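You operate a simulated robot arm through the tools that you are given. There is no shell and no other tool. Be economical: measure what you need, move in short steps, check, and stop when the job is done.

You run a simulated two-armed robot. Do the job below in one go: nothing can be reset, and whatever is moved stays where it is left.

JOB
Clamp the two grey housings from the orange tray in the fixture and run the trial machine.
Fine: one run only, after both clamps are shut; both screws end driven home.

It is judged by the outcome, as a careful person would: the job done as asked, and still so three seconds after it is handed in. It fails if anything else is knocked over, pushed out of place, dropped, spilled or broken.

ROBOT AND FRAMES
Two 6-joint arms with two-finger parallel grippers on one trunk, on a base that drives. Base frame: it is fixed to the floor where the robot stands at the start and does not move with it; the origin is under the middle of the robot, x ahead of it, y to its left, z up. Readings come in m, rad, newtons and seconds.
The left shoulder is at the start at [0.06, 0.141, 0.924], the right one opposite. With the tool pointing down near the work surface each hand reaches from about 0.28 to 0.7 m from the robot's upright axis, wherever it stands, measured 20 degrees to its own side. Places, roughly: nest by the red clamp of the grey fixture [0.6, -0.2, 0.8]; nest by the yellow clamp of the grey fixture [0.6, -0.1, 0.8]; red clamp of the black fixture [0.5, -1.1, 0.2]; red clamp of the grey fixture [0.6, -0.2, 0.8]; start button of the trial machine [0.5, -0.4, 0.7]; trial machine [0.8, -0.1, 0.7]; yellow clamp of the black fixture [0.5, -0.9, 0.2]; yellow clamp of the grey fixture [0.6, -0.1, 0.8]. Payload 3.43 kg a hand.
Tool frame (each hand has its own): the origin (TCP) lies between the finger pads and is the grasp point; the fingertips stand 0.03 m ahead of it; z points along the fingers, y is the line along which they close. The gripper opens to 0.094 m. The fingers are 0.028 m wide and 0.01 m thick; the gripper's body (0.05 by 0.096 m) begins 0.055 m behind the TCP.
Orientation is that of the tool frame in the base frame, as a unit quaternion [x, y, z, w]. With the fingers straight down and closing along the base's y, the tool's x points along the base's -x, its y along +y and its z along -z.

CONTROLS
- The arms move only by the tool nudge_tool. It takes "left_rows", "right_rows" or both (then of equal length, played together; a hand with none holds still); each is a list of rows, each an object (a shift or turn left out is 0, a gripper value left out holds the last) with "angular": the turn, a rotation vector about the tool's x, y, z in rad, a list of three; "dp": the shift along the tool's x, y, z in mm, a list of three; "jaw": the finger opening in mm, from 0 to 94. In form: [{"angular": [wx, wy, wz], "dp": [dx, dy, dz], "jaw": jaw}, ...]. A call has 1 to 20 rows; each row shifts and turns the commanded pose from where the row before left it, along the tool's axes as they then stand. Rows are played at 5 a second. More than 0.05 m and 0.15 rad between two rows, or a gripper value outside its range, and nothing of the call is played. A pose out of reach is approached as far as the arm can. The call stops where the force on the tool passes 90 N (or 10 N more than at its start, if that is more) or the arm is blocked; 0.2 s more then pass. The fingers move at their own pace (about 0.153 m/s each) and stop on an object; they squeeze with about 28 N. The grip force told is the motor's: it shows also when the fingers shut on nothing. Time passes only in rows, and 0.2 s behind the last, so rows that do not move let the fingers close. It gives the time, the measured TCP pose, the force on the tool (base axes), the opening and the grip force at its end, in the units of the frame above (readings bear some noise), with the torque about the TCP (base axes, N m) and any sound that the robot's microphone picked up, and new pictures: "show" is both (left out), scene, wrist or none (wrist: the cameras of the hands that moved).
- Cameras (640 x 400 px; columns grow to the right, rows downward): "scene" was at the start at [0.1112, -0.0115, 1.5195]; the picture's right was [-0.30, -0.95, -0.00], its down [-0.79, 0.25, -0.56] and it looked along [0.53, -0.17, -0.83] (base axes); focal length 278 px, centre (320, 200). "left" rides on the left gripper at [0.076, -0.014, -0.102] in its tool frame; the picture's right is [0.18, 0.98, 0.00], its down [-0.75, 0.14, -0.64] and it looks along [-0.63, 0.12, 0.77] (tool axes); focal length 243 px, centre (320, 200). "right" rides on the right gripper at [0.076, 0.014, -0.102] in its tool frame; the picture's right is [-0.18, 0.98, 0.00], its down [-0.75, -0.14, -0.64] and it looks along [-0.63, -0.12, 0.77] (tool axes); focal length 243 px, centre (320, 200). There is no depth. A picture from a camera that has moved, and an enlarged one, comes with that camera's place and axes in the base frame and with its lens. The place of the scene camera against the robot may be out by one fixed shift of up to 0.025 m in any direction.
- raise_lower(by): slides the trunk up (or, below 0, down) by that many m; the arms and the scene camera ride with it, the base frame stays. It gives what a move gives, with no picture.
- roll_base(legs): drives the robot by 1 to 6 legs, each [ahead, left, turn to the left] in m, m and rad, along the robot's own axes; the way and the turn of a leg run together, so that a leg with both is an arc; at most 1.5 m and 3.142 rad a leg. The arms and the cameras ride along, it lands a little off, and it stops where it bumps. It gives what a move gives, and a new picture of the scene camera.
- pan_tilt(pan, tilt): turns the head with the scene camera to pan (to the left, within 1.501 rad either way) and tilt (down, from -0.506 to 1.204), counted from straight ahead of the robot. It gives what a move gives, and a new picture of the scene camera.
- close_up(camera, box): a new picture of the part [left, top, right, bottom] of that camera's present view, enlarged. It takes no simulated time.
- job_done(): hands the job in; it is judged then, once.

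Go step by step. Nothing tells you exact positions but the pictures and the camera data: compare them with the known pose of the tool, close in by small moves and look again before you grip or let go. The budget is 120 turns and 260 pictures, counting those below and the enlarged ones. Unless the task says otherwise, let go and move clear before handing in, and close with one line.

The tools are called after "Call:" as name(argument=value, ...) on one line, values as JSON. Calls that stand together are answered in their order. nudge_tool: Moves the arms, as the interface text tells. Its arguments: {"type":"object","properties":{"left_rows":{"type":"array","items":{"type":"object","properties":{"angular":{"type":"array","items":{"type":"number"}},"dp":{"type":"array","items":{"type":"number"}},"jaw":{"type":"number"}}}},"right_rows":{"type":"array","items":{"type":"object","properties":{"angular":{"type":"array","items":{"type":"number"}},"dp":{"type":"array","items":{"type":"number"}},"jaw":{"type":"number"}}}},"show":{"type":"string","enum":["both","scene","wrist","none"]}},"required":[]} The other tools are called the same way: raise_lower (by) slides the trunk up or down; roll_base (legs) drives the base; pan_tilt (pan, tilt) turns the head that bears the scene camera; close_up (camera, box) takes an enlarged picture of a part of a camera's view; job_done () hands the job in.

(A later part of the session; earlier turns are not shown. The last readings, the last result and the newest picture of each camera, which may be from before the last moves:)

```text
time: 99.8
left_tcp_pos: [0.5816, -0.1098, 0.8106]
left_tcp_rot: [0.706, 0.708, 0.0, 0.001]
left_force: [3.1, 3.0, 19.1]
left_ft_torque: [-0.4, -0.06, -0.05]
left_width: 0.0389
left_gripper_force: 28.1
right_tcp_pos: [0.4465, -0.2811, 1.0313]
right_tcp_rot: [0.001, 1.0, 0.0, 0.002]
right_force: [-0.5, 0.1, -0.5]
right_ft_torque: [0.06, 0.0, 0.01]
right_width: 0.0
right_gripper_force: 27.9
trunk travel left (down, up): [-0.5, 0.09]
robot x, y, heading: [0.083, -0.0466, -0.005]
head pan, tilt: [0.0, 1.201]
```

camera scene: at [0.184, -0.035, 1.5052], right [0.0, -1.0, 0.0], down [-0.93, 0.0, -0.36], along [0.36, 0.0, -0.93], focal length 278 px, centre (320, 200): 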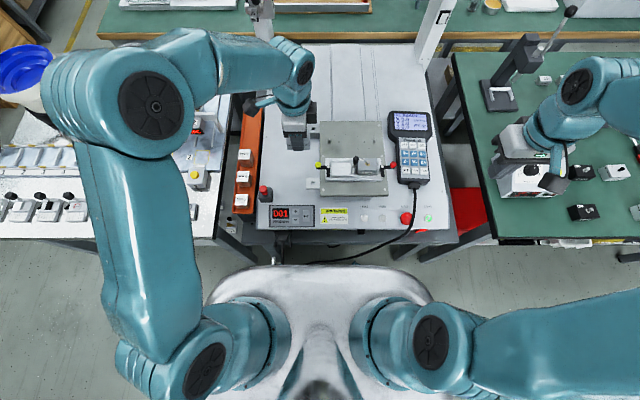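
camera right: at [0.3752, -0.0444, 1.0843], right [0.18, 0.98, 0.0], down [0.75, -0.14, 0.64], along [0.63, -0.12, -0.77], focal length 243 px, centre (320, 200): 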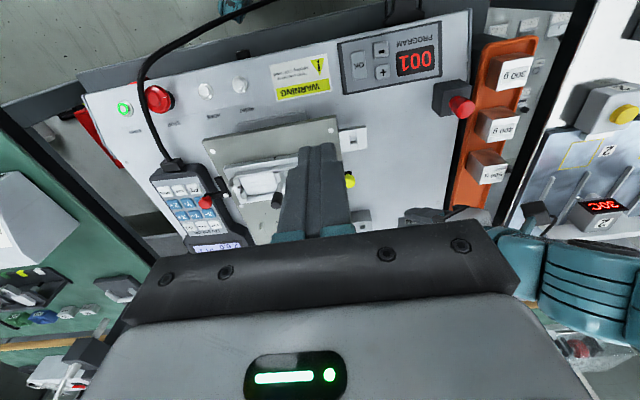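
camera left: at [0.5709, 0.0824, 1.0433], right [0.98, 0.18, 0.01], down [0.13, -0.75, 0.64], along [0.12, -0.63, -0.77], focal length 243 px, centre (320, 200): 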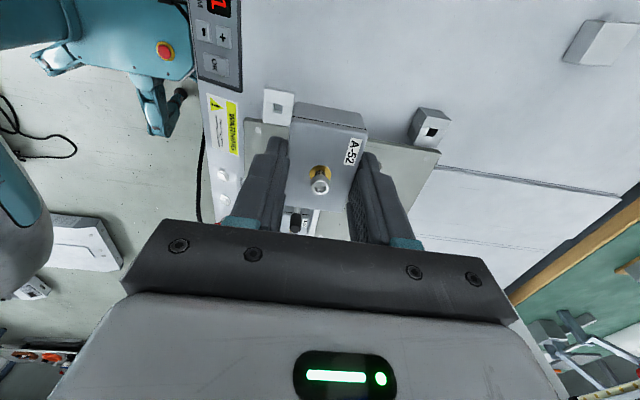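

Contact at z 0.8105. I'll release, rise and inspect.

Call:
nudge_tool(left_rows=[{"dp": [0, 0, -1], "jaw": 44}, {"jaw": 52}, {"dp": [0, 0, -15]}, {"dp": [0, 0, -30]}, {"dp": [0, 0, -40]}, {"dp": [0, 0, -30]}], show="none")

Call:
close_up(camera="left", box=[240, 20, 400, 220])

Call:
close_up(camera="right", box=[380, 80, 500, 190])

```text
time: 101.2
left_tcp_pos: [0.5808, -0.1115, 0.9238]
left_tcp_rot: [0.706, 0.708, 0.0, 0.0]
left_force: [-0.7, -0.6, 1.2]
left_ft_torque: [-0.06, -0.05, -0.01]
left_width: 0.0521
left_gripper_force: 0.0
right_tcp_pos: [0.4459, -0.2807, 1.0308]
right_tcp_rot: [0.001, 1.0, 0.0, 0.001]
right_force: [0.0, 1.6, -0.5]
right_ft_torque: [-0.02, -0.03, 0.01]
right_width: 0.0
right_gripper_force: 28.0
trunk travel left (down, up): [-0.5, 0.09]
robot x, y, heading: [0.0829, -0.0487, -0.002]
head pan, tilt: [0.0, 1.201]
```

```text
2.00 times, centred on (320, 120) of left
camera zoom: at [0.5658, -0.0348, 1.0279], right [0.98, 0.19, 0.0], down [0.14, -0.75, 0.64], along [0.12, -0.63, -0.77], focal length 485 px, centre (320, 360)
```

zoom: 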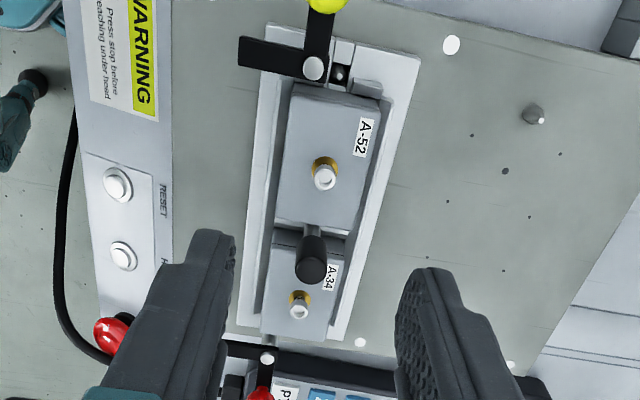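

```text
3.64 times, centred on (440, 135) of right
camera zoom: at [0.3693, -0.2674, 1.1341], right [0.19, 0.98, 0.0], down [0.75, -0.14, 0.64], along [0.63, -0.12, -0.76], focal length 882 px, centre (-116, 436)
```

zoom: 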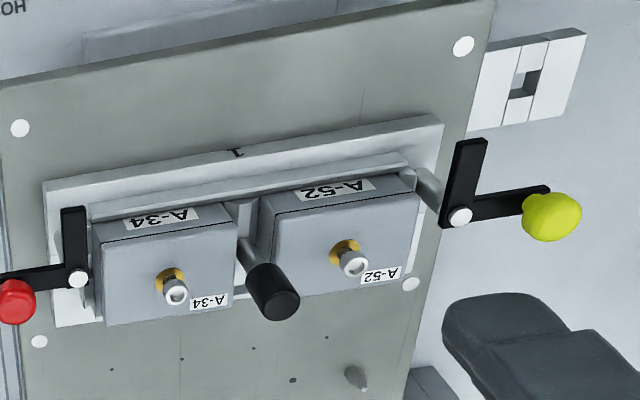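

Both housings are in. I'll check whether A-52 is fully down and level.

Call:
close_up(camera="right", box=[395, 110, 475, 180])

Call:
close_up(camera="left", box=[290, 50, 360, 120])

```text
5.71 times, centred on (435, 145) of right
camera zoom: at [0.3693, -0.2674, 1.1341], right [0.19, 0.98, 0.0], down [0.75, -0.14, 0.64], along [0.63, -0.12, -0.76], focal length 1386 px, centre (-337, 514)
```

zoom: 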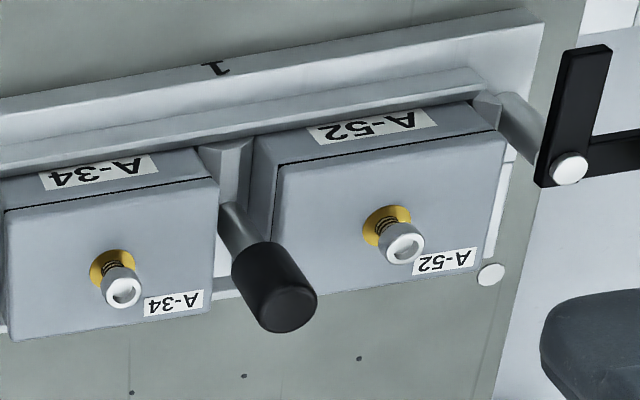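

```text
5.71 times, centred on (325, 85) of left
camera zoom: at [0.5658, -0.0348, 1.0279], right [0.98, 0.19, 0.0], down [0.14, -0.75, 0.64], along [0.12, -0.63, -0.77], focal length 1386 px, centre (291, 857)
```

zoom: 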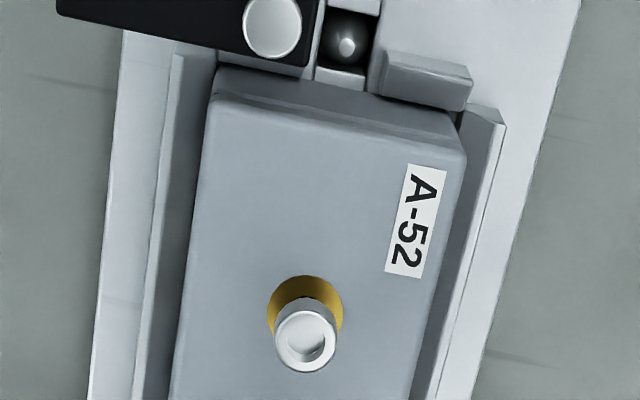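

Both are level and down. Next the clamps: swing each knob toward the robot (so the short arm swings over the housing). I'll close the left fingers and place them behind (+x of) the yellow knob.

Call:
nudge_tool(left_rows=[{"dp": [24, 8, 0], "jaw": 0}, {"dp": [24, 8, 0]}, {"dp": [24, 8, 0]}, {"dp": [0, 0, 30]}, {"dp": [0, 0, 30]}, {}], show="wrist")

Call:
close_up(camera="right", box=[420, 80, 560, 190])

```text
time: 102.6
left_tcp_pos: [0.6045, -0.0398, 0.864]
left_tcp_rot: [0.706, 0.708, 0.0, 0.0]
left_force: [-0.5, -0.2, -0.1]
left_ft_torque: [-0.02, -0.01, 0.01]
left_width: 0.0
left_gripper_force: 27.8
right_tcp_pos: [0.4465, -0.2824, 1.031]
right_tcp_rot: [0.0, 1.0, -0.001, 0.002]
right_force: [0.9, -0.1, 0.0]
right_ft_torque: [0.04, -0.05, 0.0]
right_width: 0.0
right_gripper_force: 28.0
trunk travel left (down, up): [-0.5, 0.09]
robot x, y, heading: [0.0842, -0.0407, 0.0]
head pan, tilt: [0.0, 1.201]
camera left: at [0.5897, 0.037, 0.9684], right [0.98, 0.19, 0.0], down [0.14, -0.75, 0.64], along [0.12, -0.63, -0.77], focal length 243 px, centre (320, 200)
```

left: 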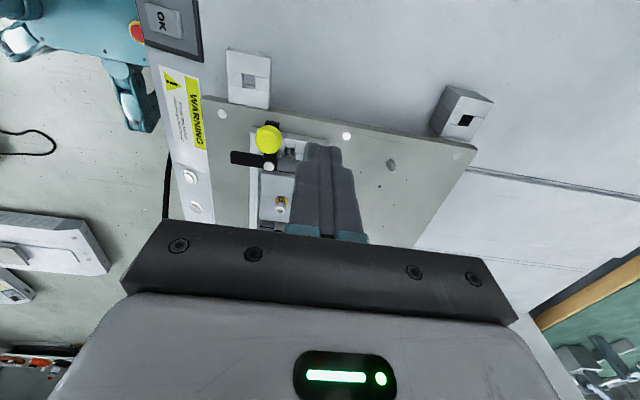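

```text
3.64 times, centred on (490, 135) of right
camera zoom: at [0.3701, -0.2678, 1.1339], right [0.19, 0.98, 0.0], down [0.75, -0.14, 0.64], along [0.63, -0.12, -0.77], focal length 882 px, centre (-298, 436)
```

zoom: 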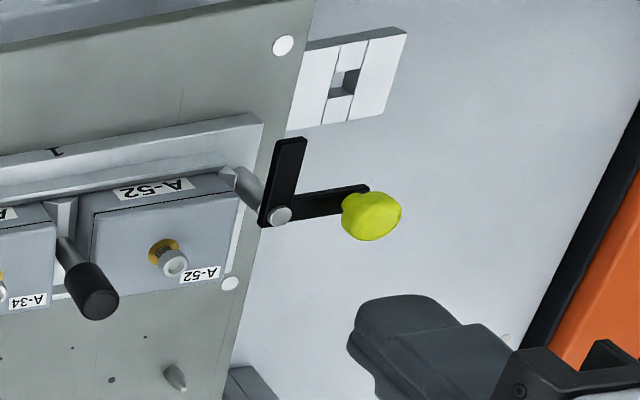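

The knob is at about (0.569, -0.044, 0.815) with the pivot near (0.570, -0.072). I'll lower the closed fingers behind it and push along the arc, first half.

Call:
nudge_tool(left_rows=[{"dp": [0, 0, 16]}, {"dp": [0, 0, 15]}, {"dp": [-4, -17, 0]}, {"dp": [2.4, -4.9, 0]}, {"dp": [2.4, -4.8, 0]}, {"dp": [0.7, -5.5, 0]}, {"dp": [0.8, -5.5, 0]}, {}], show="wrist")

Call:
close_up(camera="right", box=[420, 80, 560, 190])

```text
time: 104.4
left_tcp_pos: [0.5683, -0.0369, 0.834]
left_tcp_rot: [0.707, 0.708, -0.001, -0.001]
left_force: [0.9, -0.1, -0.1]
left_ft_torque: [-0.03, 0.0, 0.0]
left_width: 0.0002
left_gripper_force: 27.9
right_tcp_pos: [0.4472, -0.2813, 1.0295]
right_tcp_rot: [0.0, 1.0, 0.0, 0.0]
right_force: [0.0, 0.2, 0.4]
right_ft_torque: [0.04, 0.04, 0.02]
right_width: 0.0002
right_gripper_force: 28.2
trunk travel left (down, up): [-0.5, 0.09]
robot x, y, heading: [0.0831, -0.0451, -0.006]
head pan, tilt: [0.0, 1.201]
camera left: at [0.5537, 0.0398, 0.9371], right [0.98, 0.19, 0.0], down [0.14, -0.75, 0.64], along [0.12, -0.63, -0.77], focal length 243 px, centre (320, 200)
```

left: 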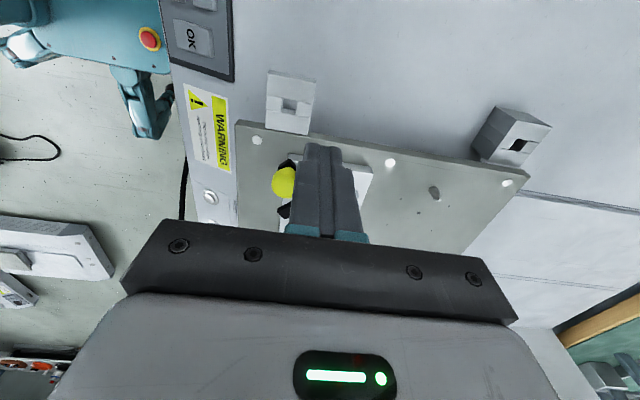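

```text
3.64 times, centred on (490, 135) of right
camera zoom: at [0.3713, -0.2675, 1.1336], right [0.19, 0.98, 0.0], down [0.75, -0.14, 0.64], along [0.63, -0.12, -0.77], focal length 882 px, centre (-298, 436)
```

zoom: 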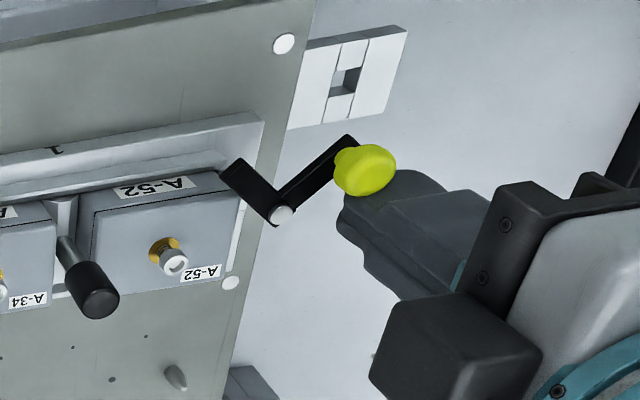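

The lever swings freely and the short arm moves over A-52. Continuing the arc to 90°.

Call:
nudge_tool(left_rows=[{"dp": [-1, -5.5, 0]}, {"dp": [-1.1, -5.5, 0]}, {"dp": [-2.8, -5, 0]}, {"dp": [-2.8, -5.1, 0]}, {"dp": [-2.3, -2.1, 0]}, {"dp": [-2.3, -2.1, 0]}, {}], show="none")

Call:
close_up(camera="right", box=[420, 80, 560, 190])

```text
time: 106.0
left_tcp_pos: [0.5438, -0.0472, 0.8349]
left_tcp_rot: [0.706, 0.708, -0.001, -0.002]
left_force: [8.7, 12.3, 1.7]
left_ft_torque: [0.12, -0.2, 0.09]
left_width: 0.0001
left_gripper_force: 27.8
right_tcp_pos: [0.4472, -0.2805, 1.0301]
right_tcp_rot: [0.001, 1.0, 0.0, 0.0]
right_force: [-0.2, 0.5, 1.0]
right_ft_torque: [0.02, 0.0, -0.02]
right_width: 0.0001
right_gripper_force: 28.3
trunk travel left (down, up): [-0.5, 0.09]
robot x, y, heading: [0.0784, -0.046, 0.002]
head pan, tilt: [0.0, 1.201]
```

```text
3.64 times, centred on (490, 135) of right
camera zoom: at [0.372, -0.2664, 1.1336], right [0.19, 0.98, 0.0], down [0.75, -0.14, 0.64], along [0.63, -0.12, -0.77], focal length 882 px, centre (-298, 436)
```

zoom: 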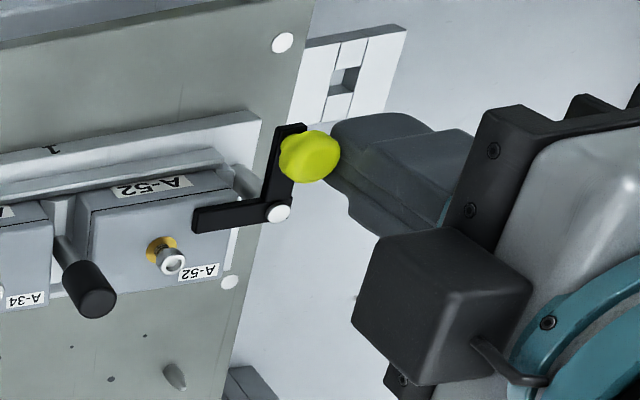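

The yellow clamp's arm is over A-52, maybe a few degrees short. I'll push a little more and watch the force.

Call:
nudge_tool(left_rows=[{"dp": [-2.5, 0, 0]}, {"dp": [-2, 0, 0]}, {}], show="none")

Call:
close_up(camera="right", box=[440, 90, 530, 170])

```text
time: 106.8
left_tcp_pos: [0.5439, -0.0487, 0.833]
left_tcp_rot: [0.707, 0.707, -0.001, -0.002]
left_force: [13.7, 45.5, 13.7]
left_ft_torque: [0.56, -0.41, 0.05]
left_width: 0.0
left_gripper_force: 28.1
right_tcp_pos: [0.4485, -0.2775, 1.0315]
right_tcp_rot: [0.001, 1.0, -0.001, 0.001]
right_force: [0.3, -0.3, -0.8]
right_ft_torque: [-0.03, 0.02, 0.01]
right_width: 0.0
right_gripper_force: 28.3
trunk travel left (down, up): [-0.5, 0.09]
robot x, y, heading: [0.0848, -0.0478, -0.001]
head pan, tilt: [0.0, 1.201]
```

```text
5.00 times, centred on (485, 130) of right
camera zoom: at [0.3716, -0.2632, 1.1346], right [0.19, 0.98, 0.0], down [0.75, -0.14, 0.64], along [0.63, -0.12, -0.77], focal length 1213 px, centre (-505, 550)
```

zoom: 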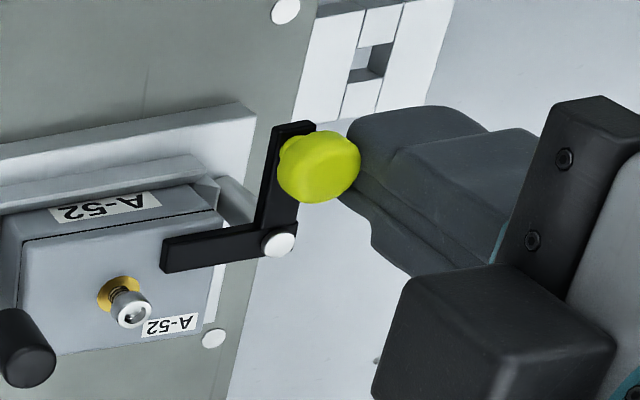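

It's against its end stop (45 N) and the arm lies over A-52. I'll back the left hand off and up, and check that the clamp stays.

Call:
nudge_tool(left_rows=[{"dp": [10, 0, 0]}, {"dp": [15, 0, 0]}, {"dp": [10, 0, -40]}, {"dp": [20, 0, -40]}, {"dp": [40, 0, -25]}, {"dp": [40, 0, 0]}, {}], show="none")

Call:
close_up(camera="right", box=[360, 70, 520, 190])

```text
time: 108.4
left_tcp_pos: [0.5438, 0.0803, 0.9384]
left_tcp_rot: [0.706, 0.708, -0.001, 0.0]
left_force: [1.0, -0.8, 0.6]
left_ft_torque: [0.04, 0.01, 0.01]
left_width: 0.0001
left_gripper_force: 28.0
right_tcp_pos: [0.4469, -0.2814, 1.0309]
right_tcp_rot: [0.001, 1.0, 0.0, 0.0]
right_force: [-0.9, -0.1, -0.6]
right_ft_torque: [0.0, -0.01, 0.02]
right_width: 0.0001
right_gripper_force: 27.7
trunk travel left (down, up): [-0.5, 0.09]
robot x, y, heading: [0.0819, -0.0436, -0.004]
head pan, tilt: [0.0, 1.201]
```

```text
3.33 times, centred on (440, 130) of right
camera zoom: at [0.3717, -0.2679, 1.1334], right [0.19, 0.98, 0.0], down [0.75, -0.14, 0.64], along [0.63, -0.12, -0.77], focal length 809 px, centre (-80, 433)
```

zoom: 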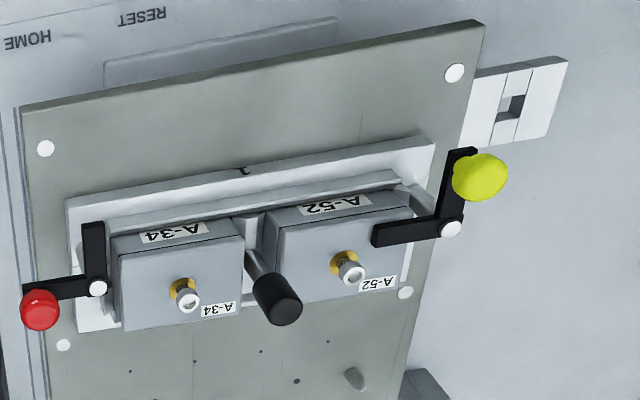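

The yellow clamp stays shut. Now the right hand (closed) goes behind the red knob in the same way.

Call:
nudge_tool(right_rows=[{"dp": [-33, 6, 15]}, {"dp": [-33, 6, 15]}, {"dp": [-33, 6, 20]}, {"dp": [-33, 7, 25]}, {"dp": [-33, 6, 25]}, {"dp": [0, 0, 30]}, {"dp": [0, 0, 28]}, {}], show="both")

Call:
close_up(camera="right", box=[220, 30, 420, 190])

```text
time: 110.2
left_tcp_pos: [0.5424, 0.0817, 0.9386]
left_tcp_rot: [0.706, 0.708, -0.001, -0.001]
left_force: [0.7, -0.3, 0.7]
left_ft_torque: [0.01, 0.01, 0.01]
left_width: 0.0
left_gripper_force: 28.1
right_tcp_pos: [0.6135, -0.2508, 0.873]
right_tcp_rot: [0.001, 1.0, 0.0, 0.001]
right_force: [-0.1, 0.0, 0.1]
right_ft_torque: [0.01, -0.02, 0.02]
right_width: 0.0
right_gripper_force: 27.5
trunk travel left (down, up): [-0.5, 0.09]
robot x, y, heading: [0.0823, -0.0421, -0.005]
head pan, tilt: [0.0, 1.201]
camera scene: at [0.1836, -0.0353, 1.5053], right [0.0, -1.0, 0.0], down [-0.93, 0.0, -0.36], along [0.36, 0.0, -0.93], focal length 278 px, centre (320, 200)
camera right: at [0.5369, -0.2368, 0.9761], right [0.19, 0.98, 0.0], down [0.75, -0.14, 0.64], along [0.63, -0.12, -0.77], focal length 243 px, centre (320, 200)
```

scene: 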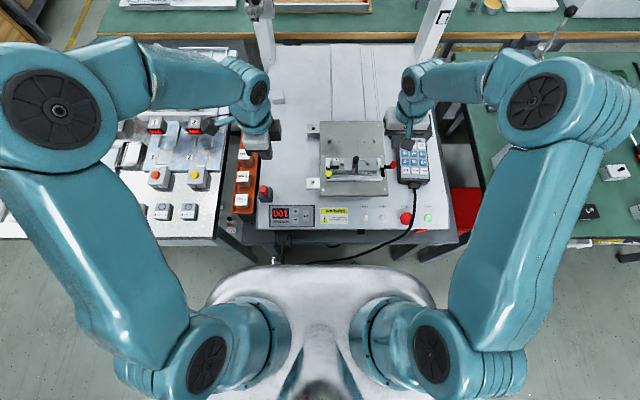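
right: 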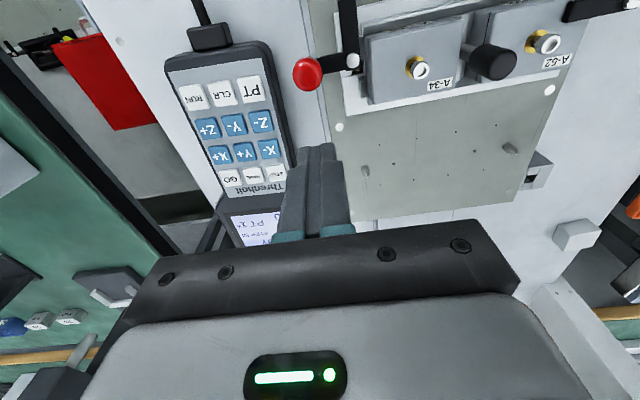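

```text
2.50 times, centred on (320, 110) of right
camera zoom: at [0.5369, -0.2368, 0.9761], right [0.19, 0.98, 0.0], down [0.75, -0.14, 0.64], along [0.63, -0.12, -0.77], focal length 606 px, centre (320, 425)
```

zoom: 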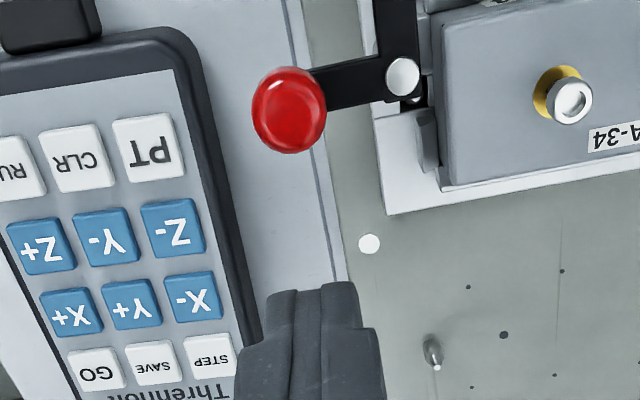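

Knob at (0.570, -0.251), pivot at (0.569, -0.224). I'll lower behind it and push the first half of the arc.

Call:
nudge_tool(right_rows=[{"dp": [0, 0, 20]}, {"dp": [0, 0, 20]}, {"dp": [10, -0.6, 0]}, {"dp": [11, -0.6, 0]}, {"dp": [5.5, -3, 0]}, {"dp": [5.5, -3, 0]}, {"dp": [6, -1, 0]}, {"dp": [6, -1, 0]}, {}], show="wrist")

Call:
close_up(camera="right", box=[240, 60, 440, 200])

```text
time: 112.2
left_tcp_pos: [0.5428, 0.081, 0.9371]
left_tcp_rot: [0.707, 0.707, 0.0, -0.001]
left_force: [-0.8, -0.5, 0.3]
left_ft_torque: [0.04, 0.01, -0.05]
left_width: 0.0
left_gripper_force: 27.9
right_tcp_pos: [0.5691, -0.261, 0.8313]
right_tcp_rot: [0.001, 1.0, 0.001, 0.0]
right_force: [0.5, 0.2, 0.8]
right_ft_torque: [-0.02, -0.02, 0.03]
right_width: 0.0
right_gripper_force: 27.6
trunk travel left (down, up): [-0.5, 0.09]
robot x, y, heading: [0.0853, -0.0452, -0.003]
head pan, tilt: [0.0, 1.201]
camera right: at [0.493, -0.2462, 0.9357], right [0.19, 0.98, 0.0], down [0.75, -0.14, 0.64], along [0.63, -0.12, -0.77], focal length 243 px, centre (320, 200)
```

right: 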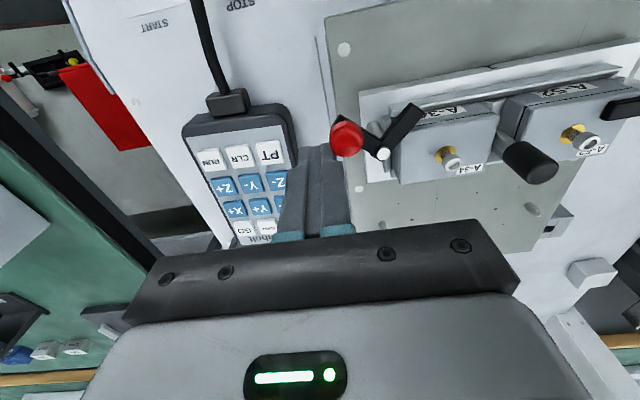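

```text
2.86 times, centred on (340, 130) of right
camera zoom: at [0.493, -0.2462, 0.9357], right [0.19, 0.98, 0.0], down [0.75, -0.14, 0.64], along [0.63, -0.12, -0.77], focal length 693 px, centre (263, 400)
```

zoom: 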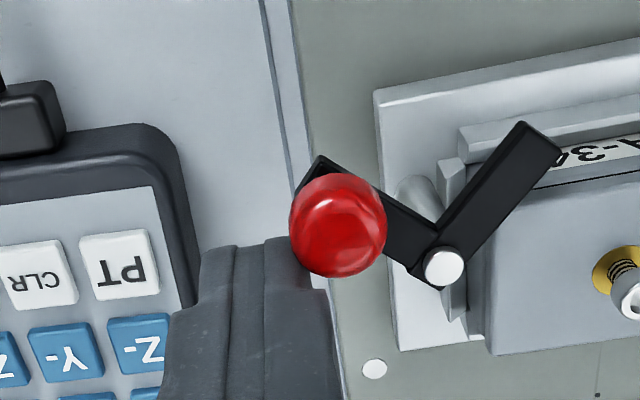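

Rotating correctly. Continuing the arc to closed.

Call:
nudge_tool(right_rows=[{"dp": [6.5, 1.7, 0]}, {"dp": [6.5, 1.8, 0]}, {"dp": [5.8, 5, 0]}, {"dp": [5.7, 5, 0]}, {"dp": [3.5, 5.5, 0]}, {"dp": [0, 3, 0]}, {}], show="none")

Call:
close_up(camera="right", box=[280, 60, 480, 200])

```text
time: 113.8
left_tcp_pos: [0.5435, 0.0804, 0.9403]
left_tcp_rot: [0.707, 0.707, 0.0, -0.001]
left_force: [0.6, -1.0, -0.2]
left_ft_torque: [0.01, 0.02, -0.05]
left_width: 0.0002
left_gripper_force: 28.0
right_tcp_pos: [0.5407, -0.24, 0.8321]
right_tcp_rot: [0.001, 1.0, 0.0, 0.0]
right_force: [-2.0, -13.1, 1.4]
right_ft_torque: [-0.2, 0.04, 0.0]
right_width: 0.0
right_gripper_force: 28.4
trunk travel left (down, up): [-0.5, 0.09]
robot x, y, heading: [0.0864, -0.0439, -0.003]
head pan, tilt: [0.0, 1.201]
```

```text
2.86 times, centred on (380, 130) of right
camera zoom: at [0.4646, -0.2252, 0.9355], right [0.19, 0.98, 0.0], down [0.75, -0.14, 0.64], along [0.63, -0.12, -0.77], focal length 693 px, centre (149, 400)
```

zoom: 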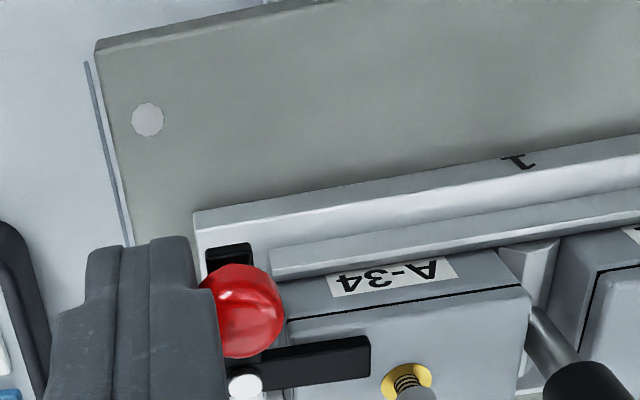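

A bit more push to be sure it's at its stop, as with yellow, then back off.

Call:
nudge_tool(right_rows=[{"dp": [0, 2.5, 0]}, {"dp": [0, 1.5, 0]}, {}], show="none")

Call:
nudge_tool(right_rows=[{"dp": [0, -12, 0]}, {"dp": [0, -18, 0]}, {"dp": [0, 0, -40]}, {"dp": [0, 0, -40]}, {"dp": [30, 0, -30]}, {"dp": [40, 0, 0]}, {}], show="none")

Call:
close_up(camera="right", box=[320, 60, 520, 200])

```text
time: 114.6
left_tcp_pos: [0.5425, 0.0779, 0.9394]
left_tcp_rot: [0.706, 0.708, 0.001, -0.001]
left_force: [1.1, 0.1, 0.6]
left_ft_torque: [-0.04, 0.03, -0.01]
left_width: 0.0
left_gripper_force: 27.8
right_tcp_pos: [0.5401, -0.2386, 0.8321]
right_tcp_rot: [0.002, 1.0, 0.0, 0.001]
right_force: [-1.1, -42.6, 5.5]
right_ft_torque: [-0.61, -0.04, 0.0]
right_width: 0.0001
right_gripper_force: 28.2
trunk travel left (down, up): [-0.5, 0.09]
robot x, y, heading: [0.0838, -0.0451, -0.003]
head pan, tilt: [0.0, 1.201]
```

```text
time: 116.2
left_tcp_pos: [0.5427, 0.0807, 0.9387]
left_tcp_rot: [0.707, 0.708, -0.001, 0.0]
left_force: [0.2, -0.4, -0.3]
left_ft_torque: [0.02, 0.0, 0.0]
left_width: 0.0
left_gripper_force: 28.1
right_tcp_pos: [0.4709, -0.2638, 0.9427]
right_tcp_rot: [0.001, 1.0, 0.0, 0.0]
right_force: [0.3, -0.7, 0.0]
right_ft_torque: [-0.02, -0.02, 0.01]
right_width: 0.0
right_gripper_force: 27.5
trunk travel left (down, up): [-0.5, 0.09]
robot x, y, heading: [0.0835, -0.0462, -0.004]
head pan, tilt: [0.0, 1.201]
```

```text
2.86 times, centred on (420, 130) of right
camera zoom: at [0.3955, -0.2494, 1.0464], right [0.19, 0.98, 0.0], down [0.75, -0.14, 0.64], along [0.63, -0.12, -0.77], focal length 693 px, centre (34, 400)
```

zoom: 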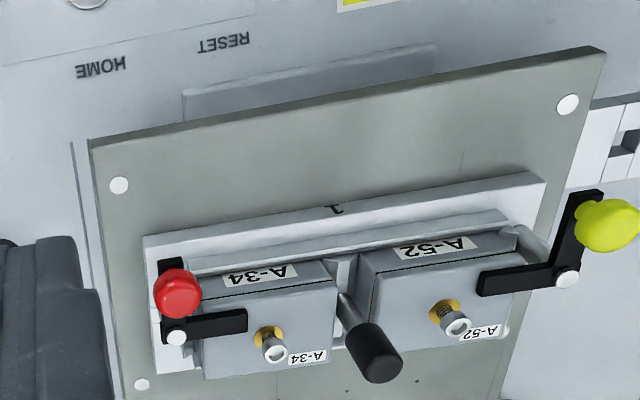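

Both clamps are shut, and the fixture bears "1", matching program 001 / P1. I'll get the left arm well out of the machine, and bring the right hand to look at the START button.

Call:
nudge_tool(left_rows=[{"dp": [10, -30, -25]}, {"dp": [10, -35, -20]}, {"dp": [10, -35, -15]}, {"dp": [10, -35, 0]}, {"angular": [0, 0, -0.1428]}, {"angular": [0, 0, -0.1428]}, {"angular": [0, 0, -0.1428]}, {"angular": [0, 0, -0.1428]}, {"angular": [0, 0, -0.1428]}, {"angular": [0, 0, -0.1428]}, {"angular": [0, 0, -0.1428]}, {"angular": [0, 0, -0.1428]}, {"angular": [0, 0, -0.1428]}, {"angular": [0, 0, -0.1428]}, {"angular": [0, 0, -0.1428]}], right_rows=[{"dp": [30, 0, -20]}, {"dp": [30, -25, -20]}, {"dp": [20, -25, 0]}, {"dp": [10, -25, 0]}, {}, {}, {}, {}, {}, {}, {}, {}, {}, {}, {}], show="both")

Call:
close_up(camera="right", box=[200, 30, 440, 200])

```text
time: 119.4
left_tcp_pos: [0.4092, 0.1224, 0.9995]
left_tcp_rot: [-0.003, 1.0, -0.001, 0.0]
left_force: [0.6, -0.5, 0.3]
left_ft_torque: [-0.02, -0.01, -0.02]
left_width: 0.0
left_gripper_force: 28.2
right_tcp_pos: [0.3808, -0.3389, 0.9815]
right_tcp_rot: [0.0, 1.0, 0.0, 0.001]
right_force: [-0.3, 0.1, 0.1]
right_ft_torque: [0.05, -0.02, 0.01]
right_width: 0.0
right_gripper_force: 28.2
trunk travel left (down, up): [-0.5, 0.09]
robot x, y, heading: [0.0822, -0.0508, -0.004]
head pan, tilt: [0.0, 1.201]
camera scene: at [0.1842, -0.0352, 1.5052], right [0.0, -1.0, 0.0], down [-0.93, 0.0, -0.36], along [0.36, 0.0, -0.93], focal length 278 px, centre (320, 200)
camera right: at [0.3046, -0.3242, 1.0853], right [0.19, 0.98, 0.0], down [0.75, -0.14, 0.64], along [0.63, -0.12, -0.77], focal length 243 px, centre (320, 200)
camera left: at [0.3317, 0.1069, 1.1022], right [-0.19, 0.98, 0.0], down [0.75, 0.14, 0.64], along [0.63, 0.12, -0.77], focal length 243 px, centre (320, 200)
```

scene: 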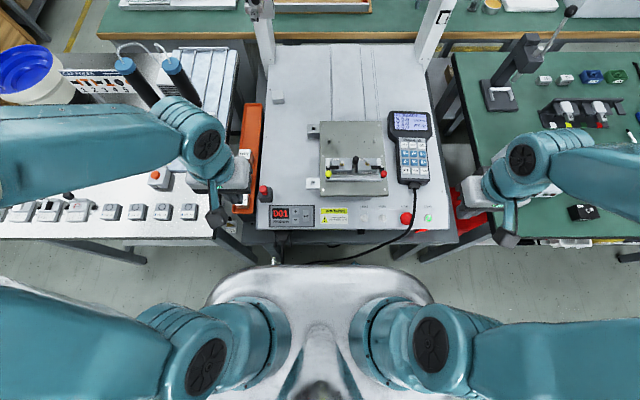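
right: 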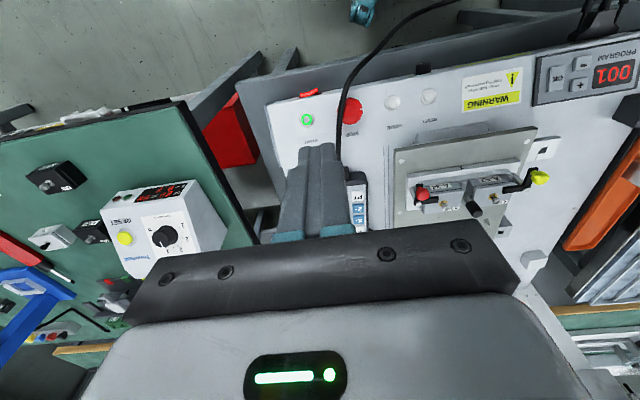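
left: 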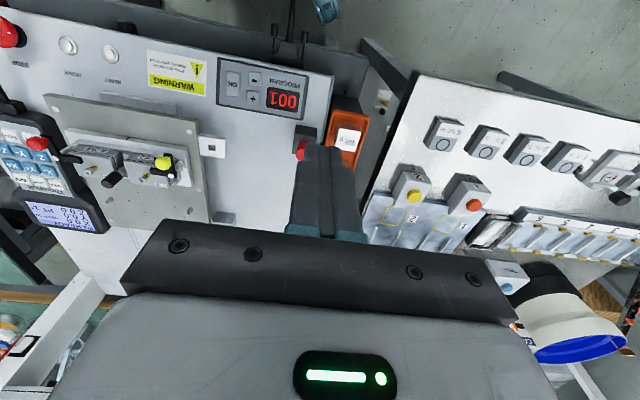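

```text
2.35 times, centred on (320, 115) of right
camera zoom: at [0.3046, -0.3242, 1.0853], right [0.19, 0.98, 0.0], down [0.75, -0.14, 0.64], along [0.63, -0.12, -0.77], focal length 571 px, centre (320, 400)
```

zoom: 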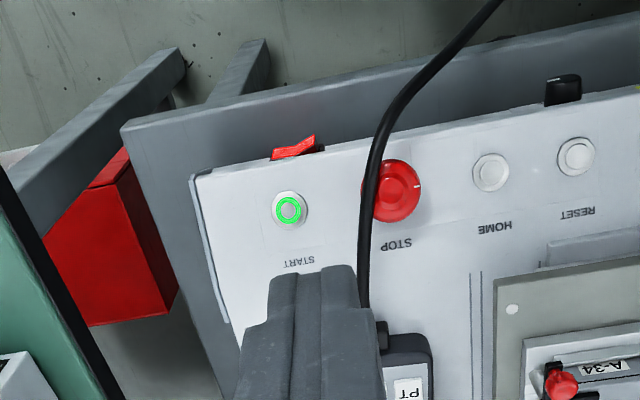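

START is at about (0.442, -0.370, 0.72), clear of STOP by 5 cm. I'll bring the right fingertips above it, and draw the left hand back a little more.

Call:
nudge_tool(right_rows=[{"dp": [-15, -8, 30]}, {"dp": [-15, -8, 30]}, {"dp": [-15, -8, 35]}, {"dp": [-16, -7, 35]}, {"dp": [0, 0, 30]}, {}], left_rows=[{"dp": [15, 10, -20]}, {"dp": [15, 10, -20]}, {"dp": [15, 10, -20]}, {}, {}, {}], show="both")

Call:
close_up(camera="right", box=[220, 80, 420, 220])

Call:
close_up(camera="scene", box=[360, 160, 480, 260])

```text
time: 120.8
left_tcp_pos: [0.3631, 0.1516, 1.0579]
left_tcp_rot: [-0.001, 1.0, 0.0, -0.001]
left_force: [0.8, 1.4, 0.8]
left_ft_torque: [0.0, 0.02, -0.02]
left_width: 0.0
left_gripper_force: 27.6
right_tcp_pos: [0.4417, -0.369, 0.8215]
right_tcp_rot: [0.0, 1.0, 0.0, 0.001]
right_force: [-0.3, 0.6, -0.5]
right_ft_torque: [-0.03, 0.0, -0.01]
right_width: 0.0004
right_gripper_force: 28.0
trunk travel left (down, up): [-0.5, 0.09]
robot x, y, heading: [0.0863, -0.0417, -0.003]
head pan, tilt: [0.0, 1.201]
camera scene: at [0.1847, -0.0352, 1.5052], right [0.0, -1.0, 0.0], down [-0.93, 0.0, -0.36], along [0.36, 0.0, -0.93], focal length 278 px, centre (320, 200)
camera right: at [0.3657, -0.3552, 0.9249], right [0.19, 0.98, 0.0], down [0.75, -0.14, 0.64], along [0.63, -0.12, -0.77], focal length 243 px, centre (320, 200)
camera left: at [0.286, 0.1372, 1.1621], right [-0.19, 0.98, 0.0], down [0.75, 0.14, 0.64], along [0.63, 0.12, -0.77], focal length 243 px, centre (320, 200)
```

scene: 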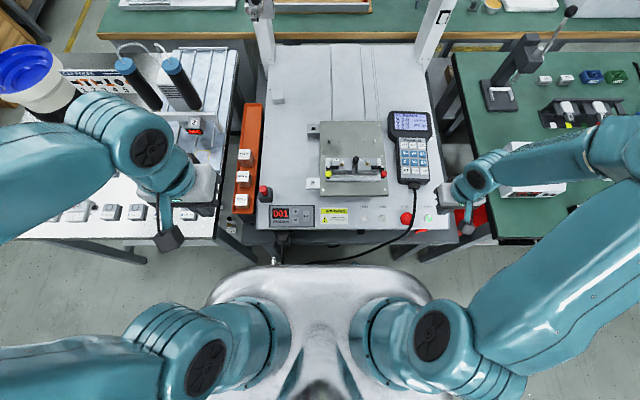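
right: 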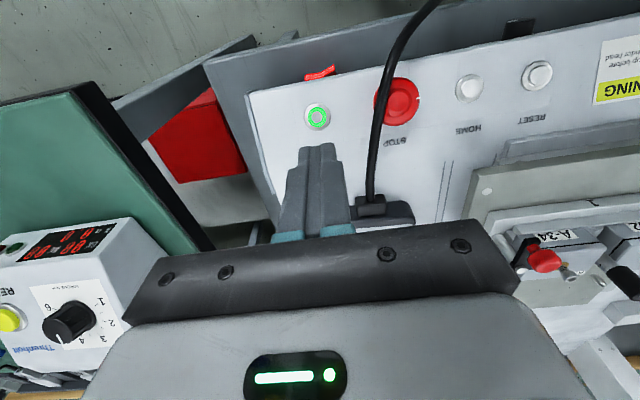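
left: 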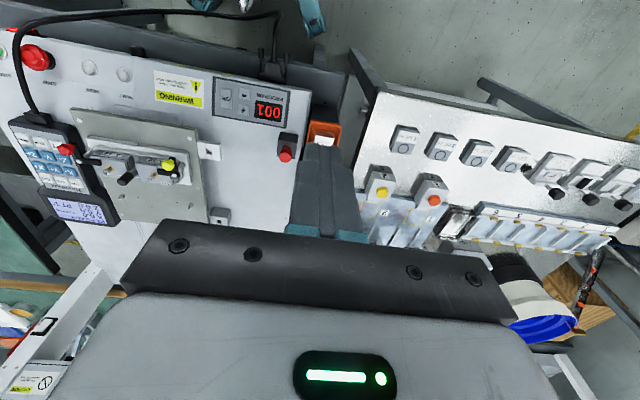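

```text
2.86 times, centred on (320, 150) of right
camera zoom: at [0.3657, -0.3552, 0.9249], right [0.19, 0.98, 0.0], down [0.75, -0.14, 0.64], along [0.63, -0.12, -0.77], focal length 693 px, centre (320, 343)
```

zoom: 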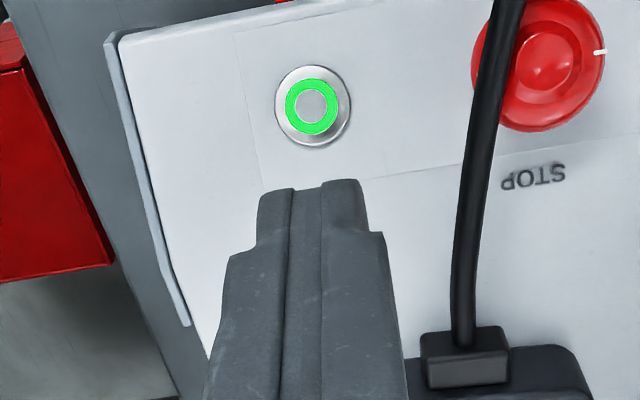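

```text
4.00 times, centred on (420, 210) of scene
camera zoom: at [0.1847, -0.0352, 1.5052], right [0.0, -1.0, 0.0], down [-0.93, 0.0, -0.36], along [0.36, 0.0, -0.93], focal length 1111 px, centre (-80, 160)
```

zoom: 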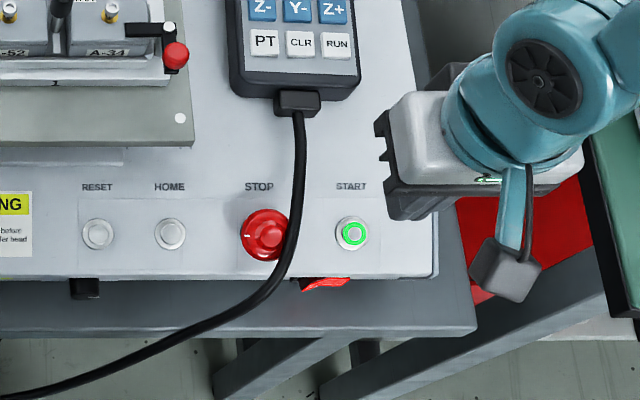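

The fingertips are right above START; the pendant cable runs near. I'll turn the hand by 90° so that its narrow side faces the cable, then check again.

Call:
nudge_tool(right_rows=[{"angular": [0, 0, -0.1428]}, {"angular": [0, 0, -0.1428]}, {"angular": [0, 0, -0.1428]}, {"angular": [0, 0, -0.1428]}, {"angular": [0, 0, -0.1428]}, {"angular": [0, 0, -0.1428]}, {"angular": [0, 0, -0.1428]}, {"angular": [0, 0, -0.1428]}, {"angular": [0, 0, -0.1428]}, {"angular": [0, 0, -0.1428]}, {"angular": [0, 0, -0.1428]}, {"dp": [3, 0, 25]}, {}], show="both")

Call:
close_up(camera="right", box=[220, 60, 420, 220])

Call:
close_up(camera="scene", box=[360, 160, 480, 260])

```text
time: 123.6
left_tcp_pos: [0.3623, 0.1517, 1.0603]
left_tcp_rot: [-0.002, 1.0, 0.001, 0.0]
left_force: [-0.1, -0.2, -0.2]
left_ft_torque: [-0.02, -0.05, 0.0]
left_width: 0.0
left_gripper_force: 28.0
right_tcp_pos: [0.4401, -0.3728, 0.7975]
right_tcp_rot: [-0.707, 0.708, 0.0, 0.001]
right_force: [0.1, -0.5, 0.6]
right_ft_torque: [-0.03, -0.05, -0.03]
right_width: 0.0
right_gripper_force: 28.2
trunk travel left (down, up): [-0.5, 0.09]
robot x, y, heading: [0.08, -0.0467, -0.007]
head pan, tilt: [0.0, 1.201]
camera scene: at [0.1827, -0.0341, 1.5054], right [0.0, -1.0, 0.0], down [-0.93, 0.0, -0.36], along [0.36, 0.0, -0.93], focal length 278 px, centre (320, 200)
camera right: at [0.4264, -0.4487, 0.901], right [-0.98, 0.19, 0.0], down [0.14, 0.75, 0.64], along [0.12, 0.63, -0.77], focal length 243 px, centre (320, 200)
```

scene: 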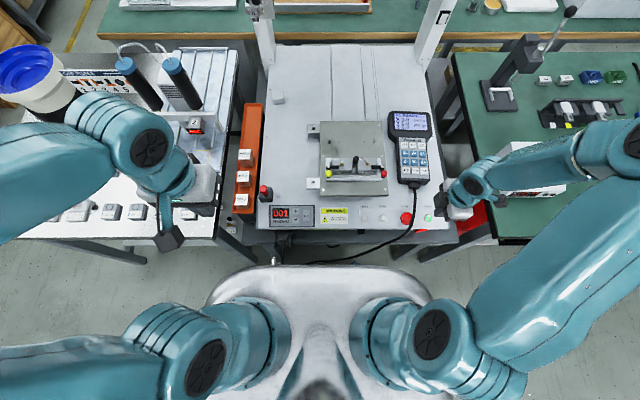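
right: 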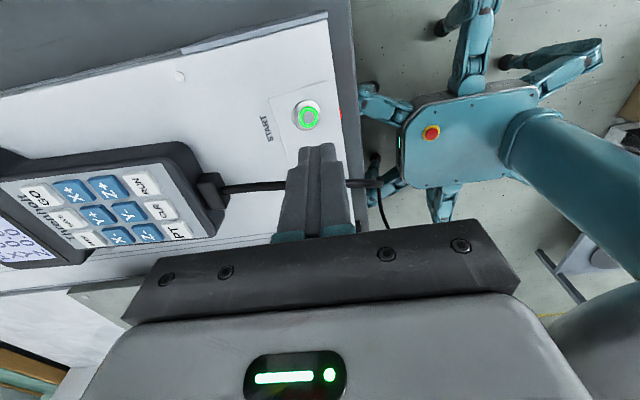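

```text
2.50 times, centred on (320, 140) of right
camera zoom: at [0.4264, -0.4487, 0.901], right [-0.98, 0.19, 0.0], down [0.14, 0.75, 0.64], along [0.12, 0.63, -0.77], focal length 606 px, centre (320, 350)
```

zoom: 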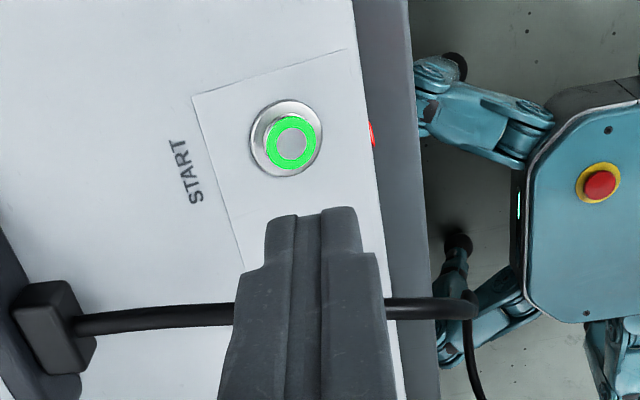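

```text
4.00 times, centred on (420, 210) of scene
camera zoom: at [0.1827, -0.0341, 1.5054], right [0.0, -1.0, 0.0], down [-0.93, 0.0, -0.36], along [0.36, 0.0, -0.93], focal length 1111 px, centre (-80, 160)
```

zoom: 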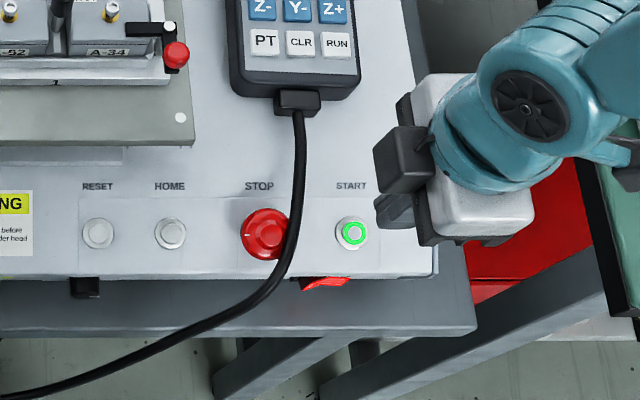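

Triangulating both views, START is at about (0.451, -0.374, 0.70). I'll shift 10 mm ahead and lower to ~1 cm above it.

Call:
nudge_tool(right_rows=[{"dp": [1, -10, 0]}, {"dp": [0, 0, 30]}, {"dp": [0, 0, 25]}, {}], show="none")

Call:
close_up(camera="right", box=[240, 80, 400, 210])

Call:
close_up(camera="scene", box=[380, 170, 460, 240])

```text
time: 124.6
left_tcp_pos: [0.3603, 0.1515, 1.0598]
left_tcp_rot: [-0.001, 1.0, -0.001, 0.0]
left_force: [-0.6, 0.9, 0.0]
left_ft_torque: [0.0, 0.0, 0.03]
left_width: 0.0002
left_gripper_force: 27.9
right_tcp_pos: [0.4527, -0.3736, 0.7427]
right_tcp_rot: [-0.706, 0.709, 0.0, 0.001]
right_force: [0.0, -0.5, 0.2]
right_ft_torque: [0.03, 0.0, -0.02]
right_width: 0.0
right_gripper_force: 27.6
trunk travel left (down, up): [-0.5, 0.09]
robot x, y, heading: [0.0876, -0.0434, -0.0]
head pan, tilt: [0.0, 1.201]
```

```text
3.08 times, centred on (320, 145) of right
camera zoom: at [0.4376, -0.4501, 0.8459], right [-0.98, 0.19, 0.0], down [0.14, 0.75, 0.64], along [0.12, 0.63, -0.77], focal length 746 px, centre (320, 369)
```

zoom: 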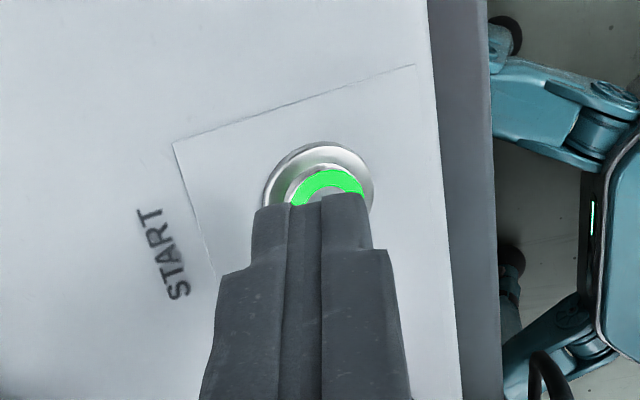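

```text
5.71 times, centred on (420, 205) of scene
camera zoom: at [0.1833, -0.0349, 1.5053], right [0.0, -1.0, 0.0], down [-0.93, 0.0, -0.36], along [0.36, 0.0, -0.93], focal length 1587 px, centre (-251, 171)
```

zoom: 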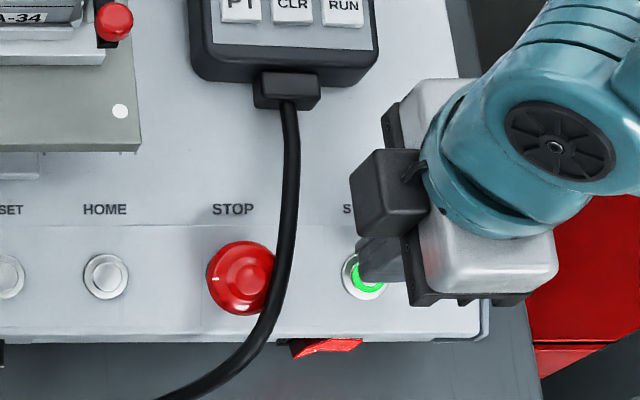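

The tips are right over the START button. Pressing down in small steps.

Call:
nudge_tool(right_rows=[{"dp": [0, 0, 3]}, {"dp": [0, 0, 3]}, {"dp": [0, 0, 2]}, {}], show="none")

Call:
close_up(camera="right", box=[240, 80, 400, 210])

```text
time: 125.6
left_tcp_pos: [0.3635, 0.1511, 1.0595]
left_tcp_rot: [-0.001, 1.0, 0.0, -0.002]
left_force: [-0.4, 0.8, 0.2]
left_ft_torque: [0.01, -0.01, -0.01]
left_width: 0.0001
left_gripper_force: 28.0
right_tcp_pos: [0.452, -0.3731, 0.7344]
right_tcp_rot: [-0.706, 0.708, -0.001, 0.0]
right_force: [0.4, 0.0, 0.0]
right_ft_torque: [0.01, -0.01, 0.01]
right_width: 0.0
right_gripper_force: 28.1
trunk travel left (down, up): [-0.5, 0.09]
robot x, y, heading: [0.0865, -0.0449, 0.001]
head pan, tilt: [0.0, 1.201]
```

```text
3.08 times, centred on (320, 145) of right
camera zoom: at [0.4374, -0.4505, 0.8377], right [-0.98, 0.19, 0.0], down [0.14, 0.75, 0.64], along [0.12, 0.63, -0.77], focal length 746 px, centre (320, 369)
```

zoom: 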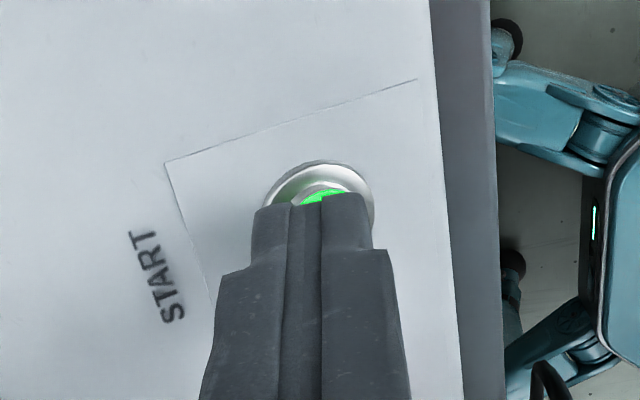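

Call:
nudge_tool(right_rows=[{"dp": [0, 0, 2]}, {"dp": [0, 0, 2]}, {}], show="none")

Call:
close_up(camera="right", box=[240, 80, 400, 210])

```text
time: 126.4
left_tcp_pos: [0.3626, 0.1513, 1.0604]
left_tcp_rot: [-0.001, 1.0, 0.0, -0.001]
left_force: [0.9, 0.5, -0.6]
left_ft_torque: [0.0, 0.01, -0.01]
left_width: 0.0001
left_gripper_force: 28.0
right_tcp_pos: [0.4512, -0.3739, 0.7307]
right_tcp_rot: [-0.706, 0.708, -0.001, 0.001]
right_force: [0.4, -0.4, 1.4]
right_ft_torque: [-0.02, -0.02, -0.01]
right_width: 0.0
right_gripper_force: 28.6
trunk travel left (down, up): [-0.5, 0.09]
robot x, y, heading: [0.0863, -0.0442, -0.002]
head pan, tilt: [0.0, 1.201]
```

```text
3.08 times, centred on (320, 145) of right
camera zoom: at [0.4374, -0.4504, 0.8339], right [-0.98, 0.19, 0.0], down [0.14, 0.75, 0.64], along [0.12, 0.63, -0.77], focal length 746 px, centre (320, 369)
```

zoom: 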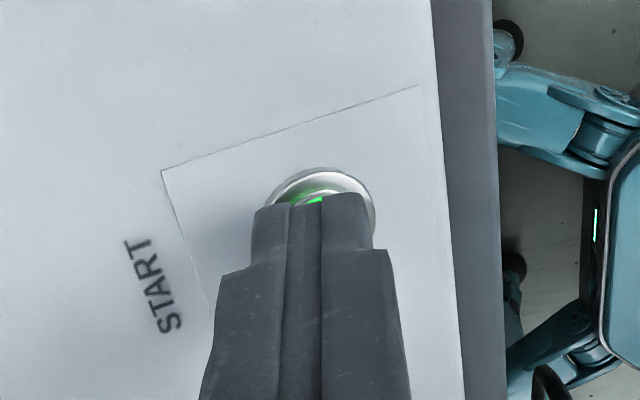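

Call:
nudge_tool(right_rows=[{"dp": [0, 0, 2]}, {}], show="scene")

```text
time: 127.0
left_tcp_pos: [0.3624, 0.1515, 1.0593]
left_tcp_rot: [0.0, 1.0, 0.0, -0.001]
left_force: [-0.4, 0.4, 0.1]
left_ft_torque: [-0.02, 0.03, 0.01]
left_width: 0.0
left_gripper_force: 28.0
right_tcp_pos: [0.451, -0.3748, 0.7294]
right_tcp_rot: [-0.706, 0.709, -0.001, 0.0]
right_force: [0.4, 0.0, 5.1]
right_ft_torque: [-0.01, -0.07, 0.03]
right_width: 0.0
right_gripper_force: 28.2
trunk travel left (down, up): [-0.5, 0.09]
robot x, y, heading: [0.0837, -0.0448, -0.003]
head pan, tilt: [0.0, 1.201]
heard: click
camera scene: at [0.1838, -0.0349, 1.5053], right [0.0, -1.0, 0.0], down [-0.93, 0.0, -0.36], along [0.36, 0.0, -0.93], focal length 278 px, centre (320, 200)
```

scene: 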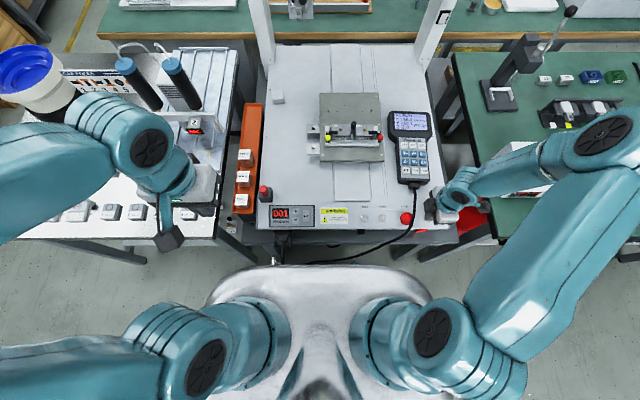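

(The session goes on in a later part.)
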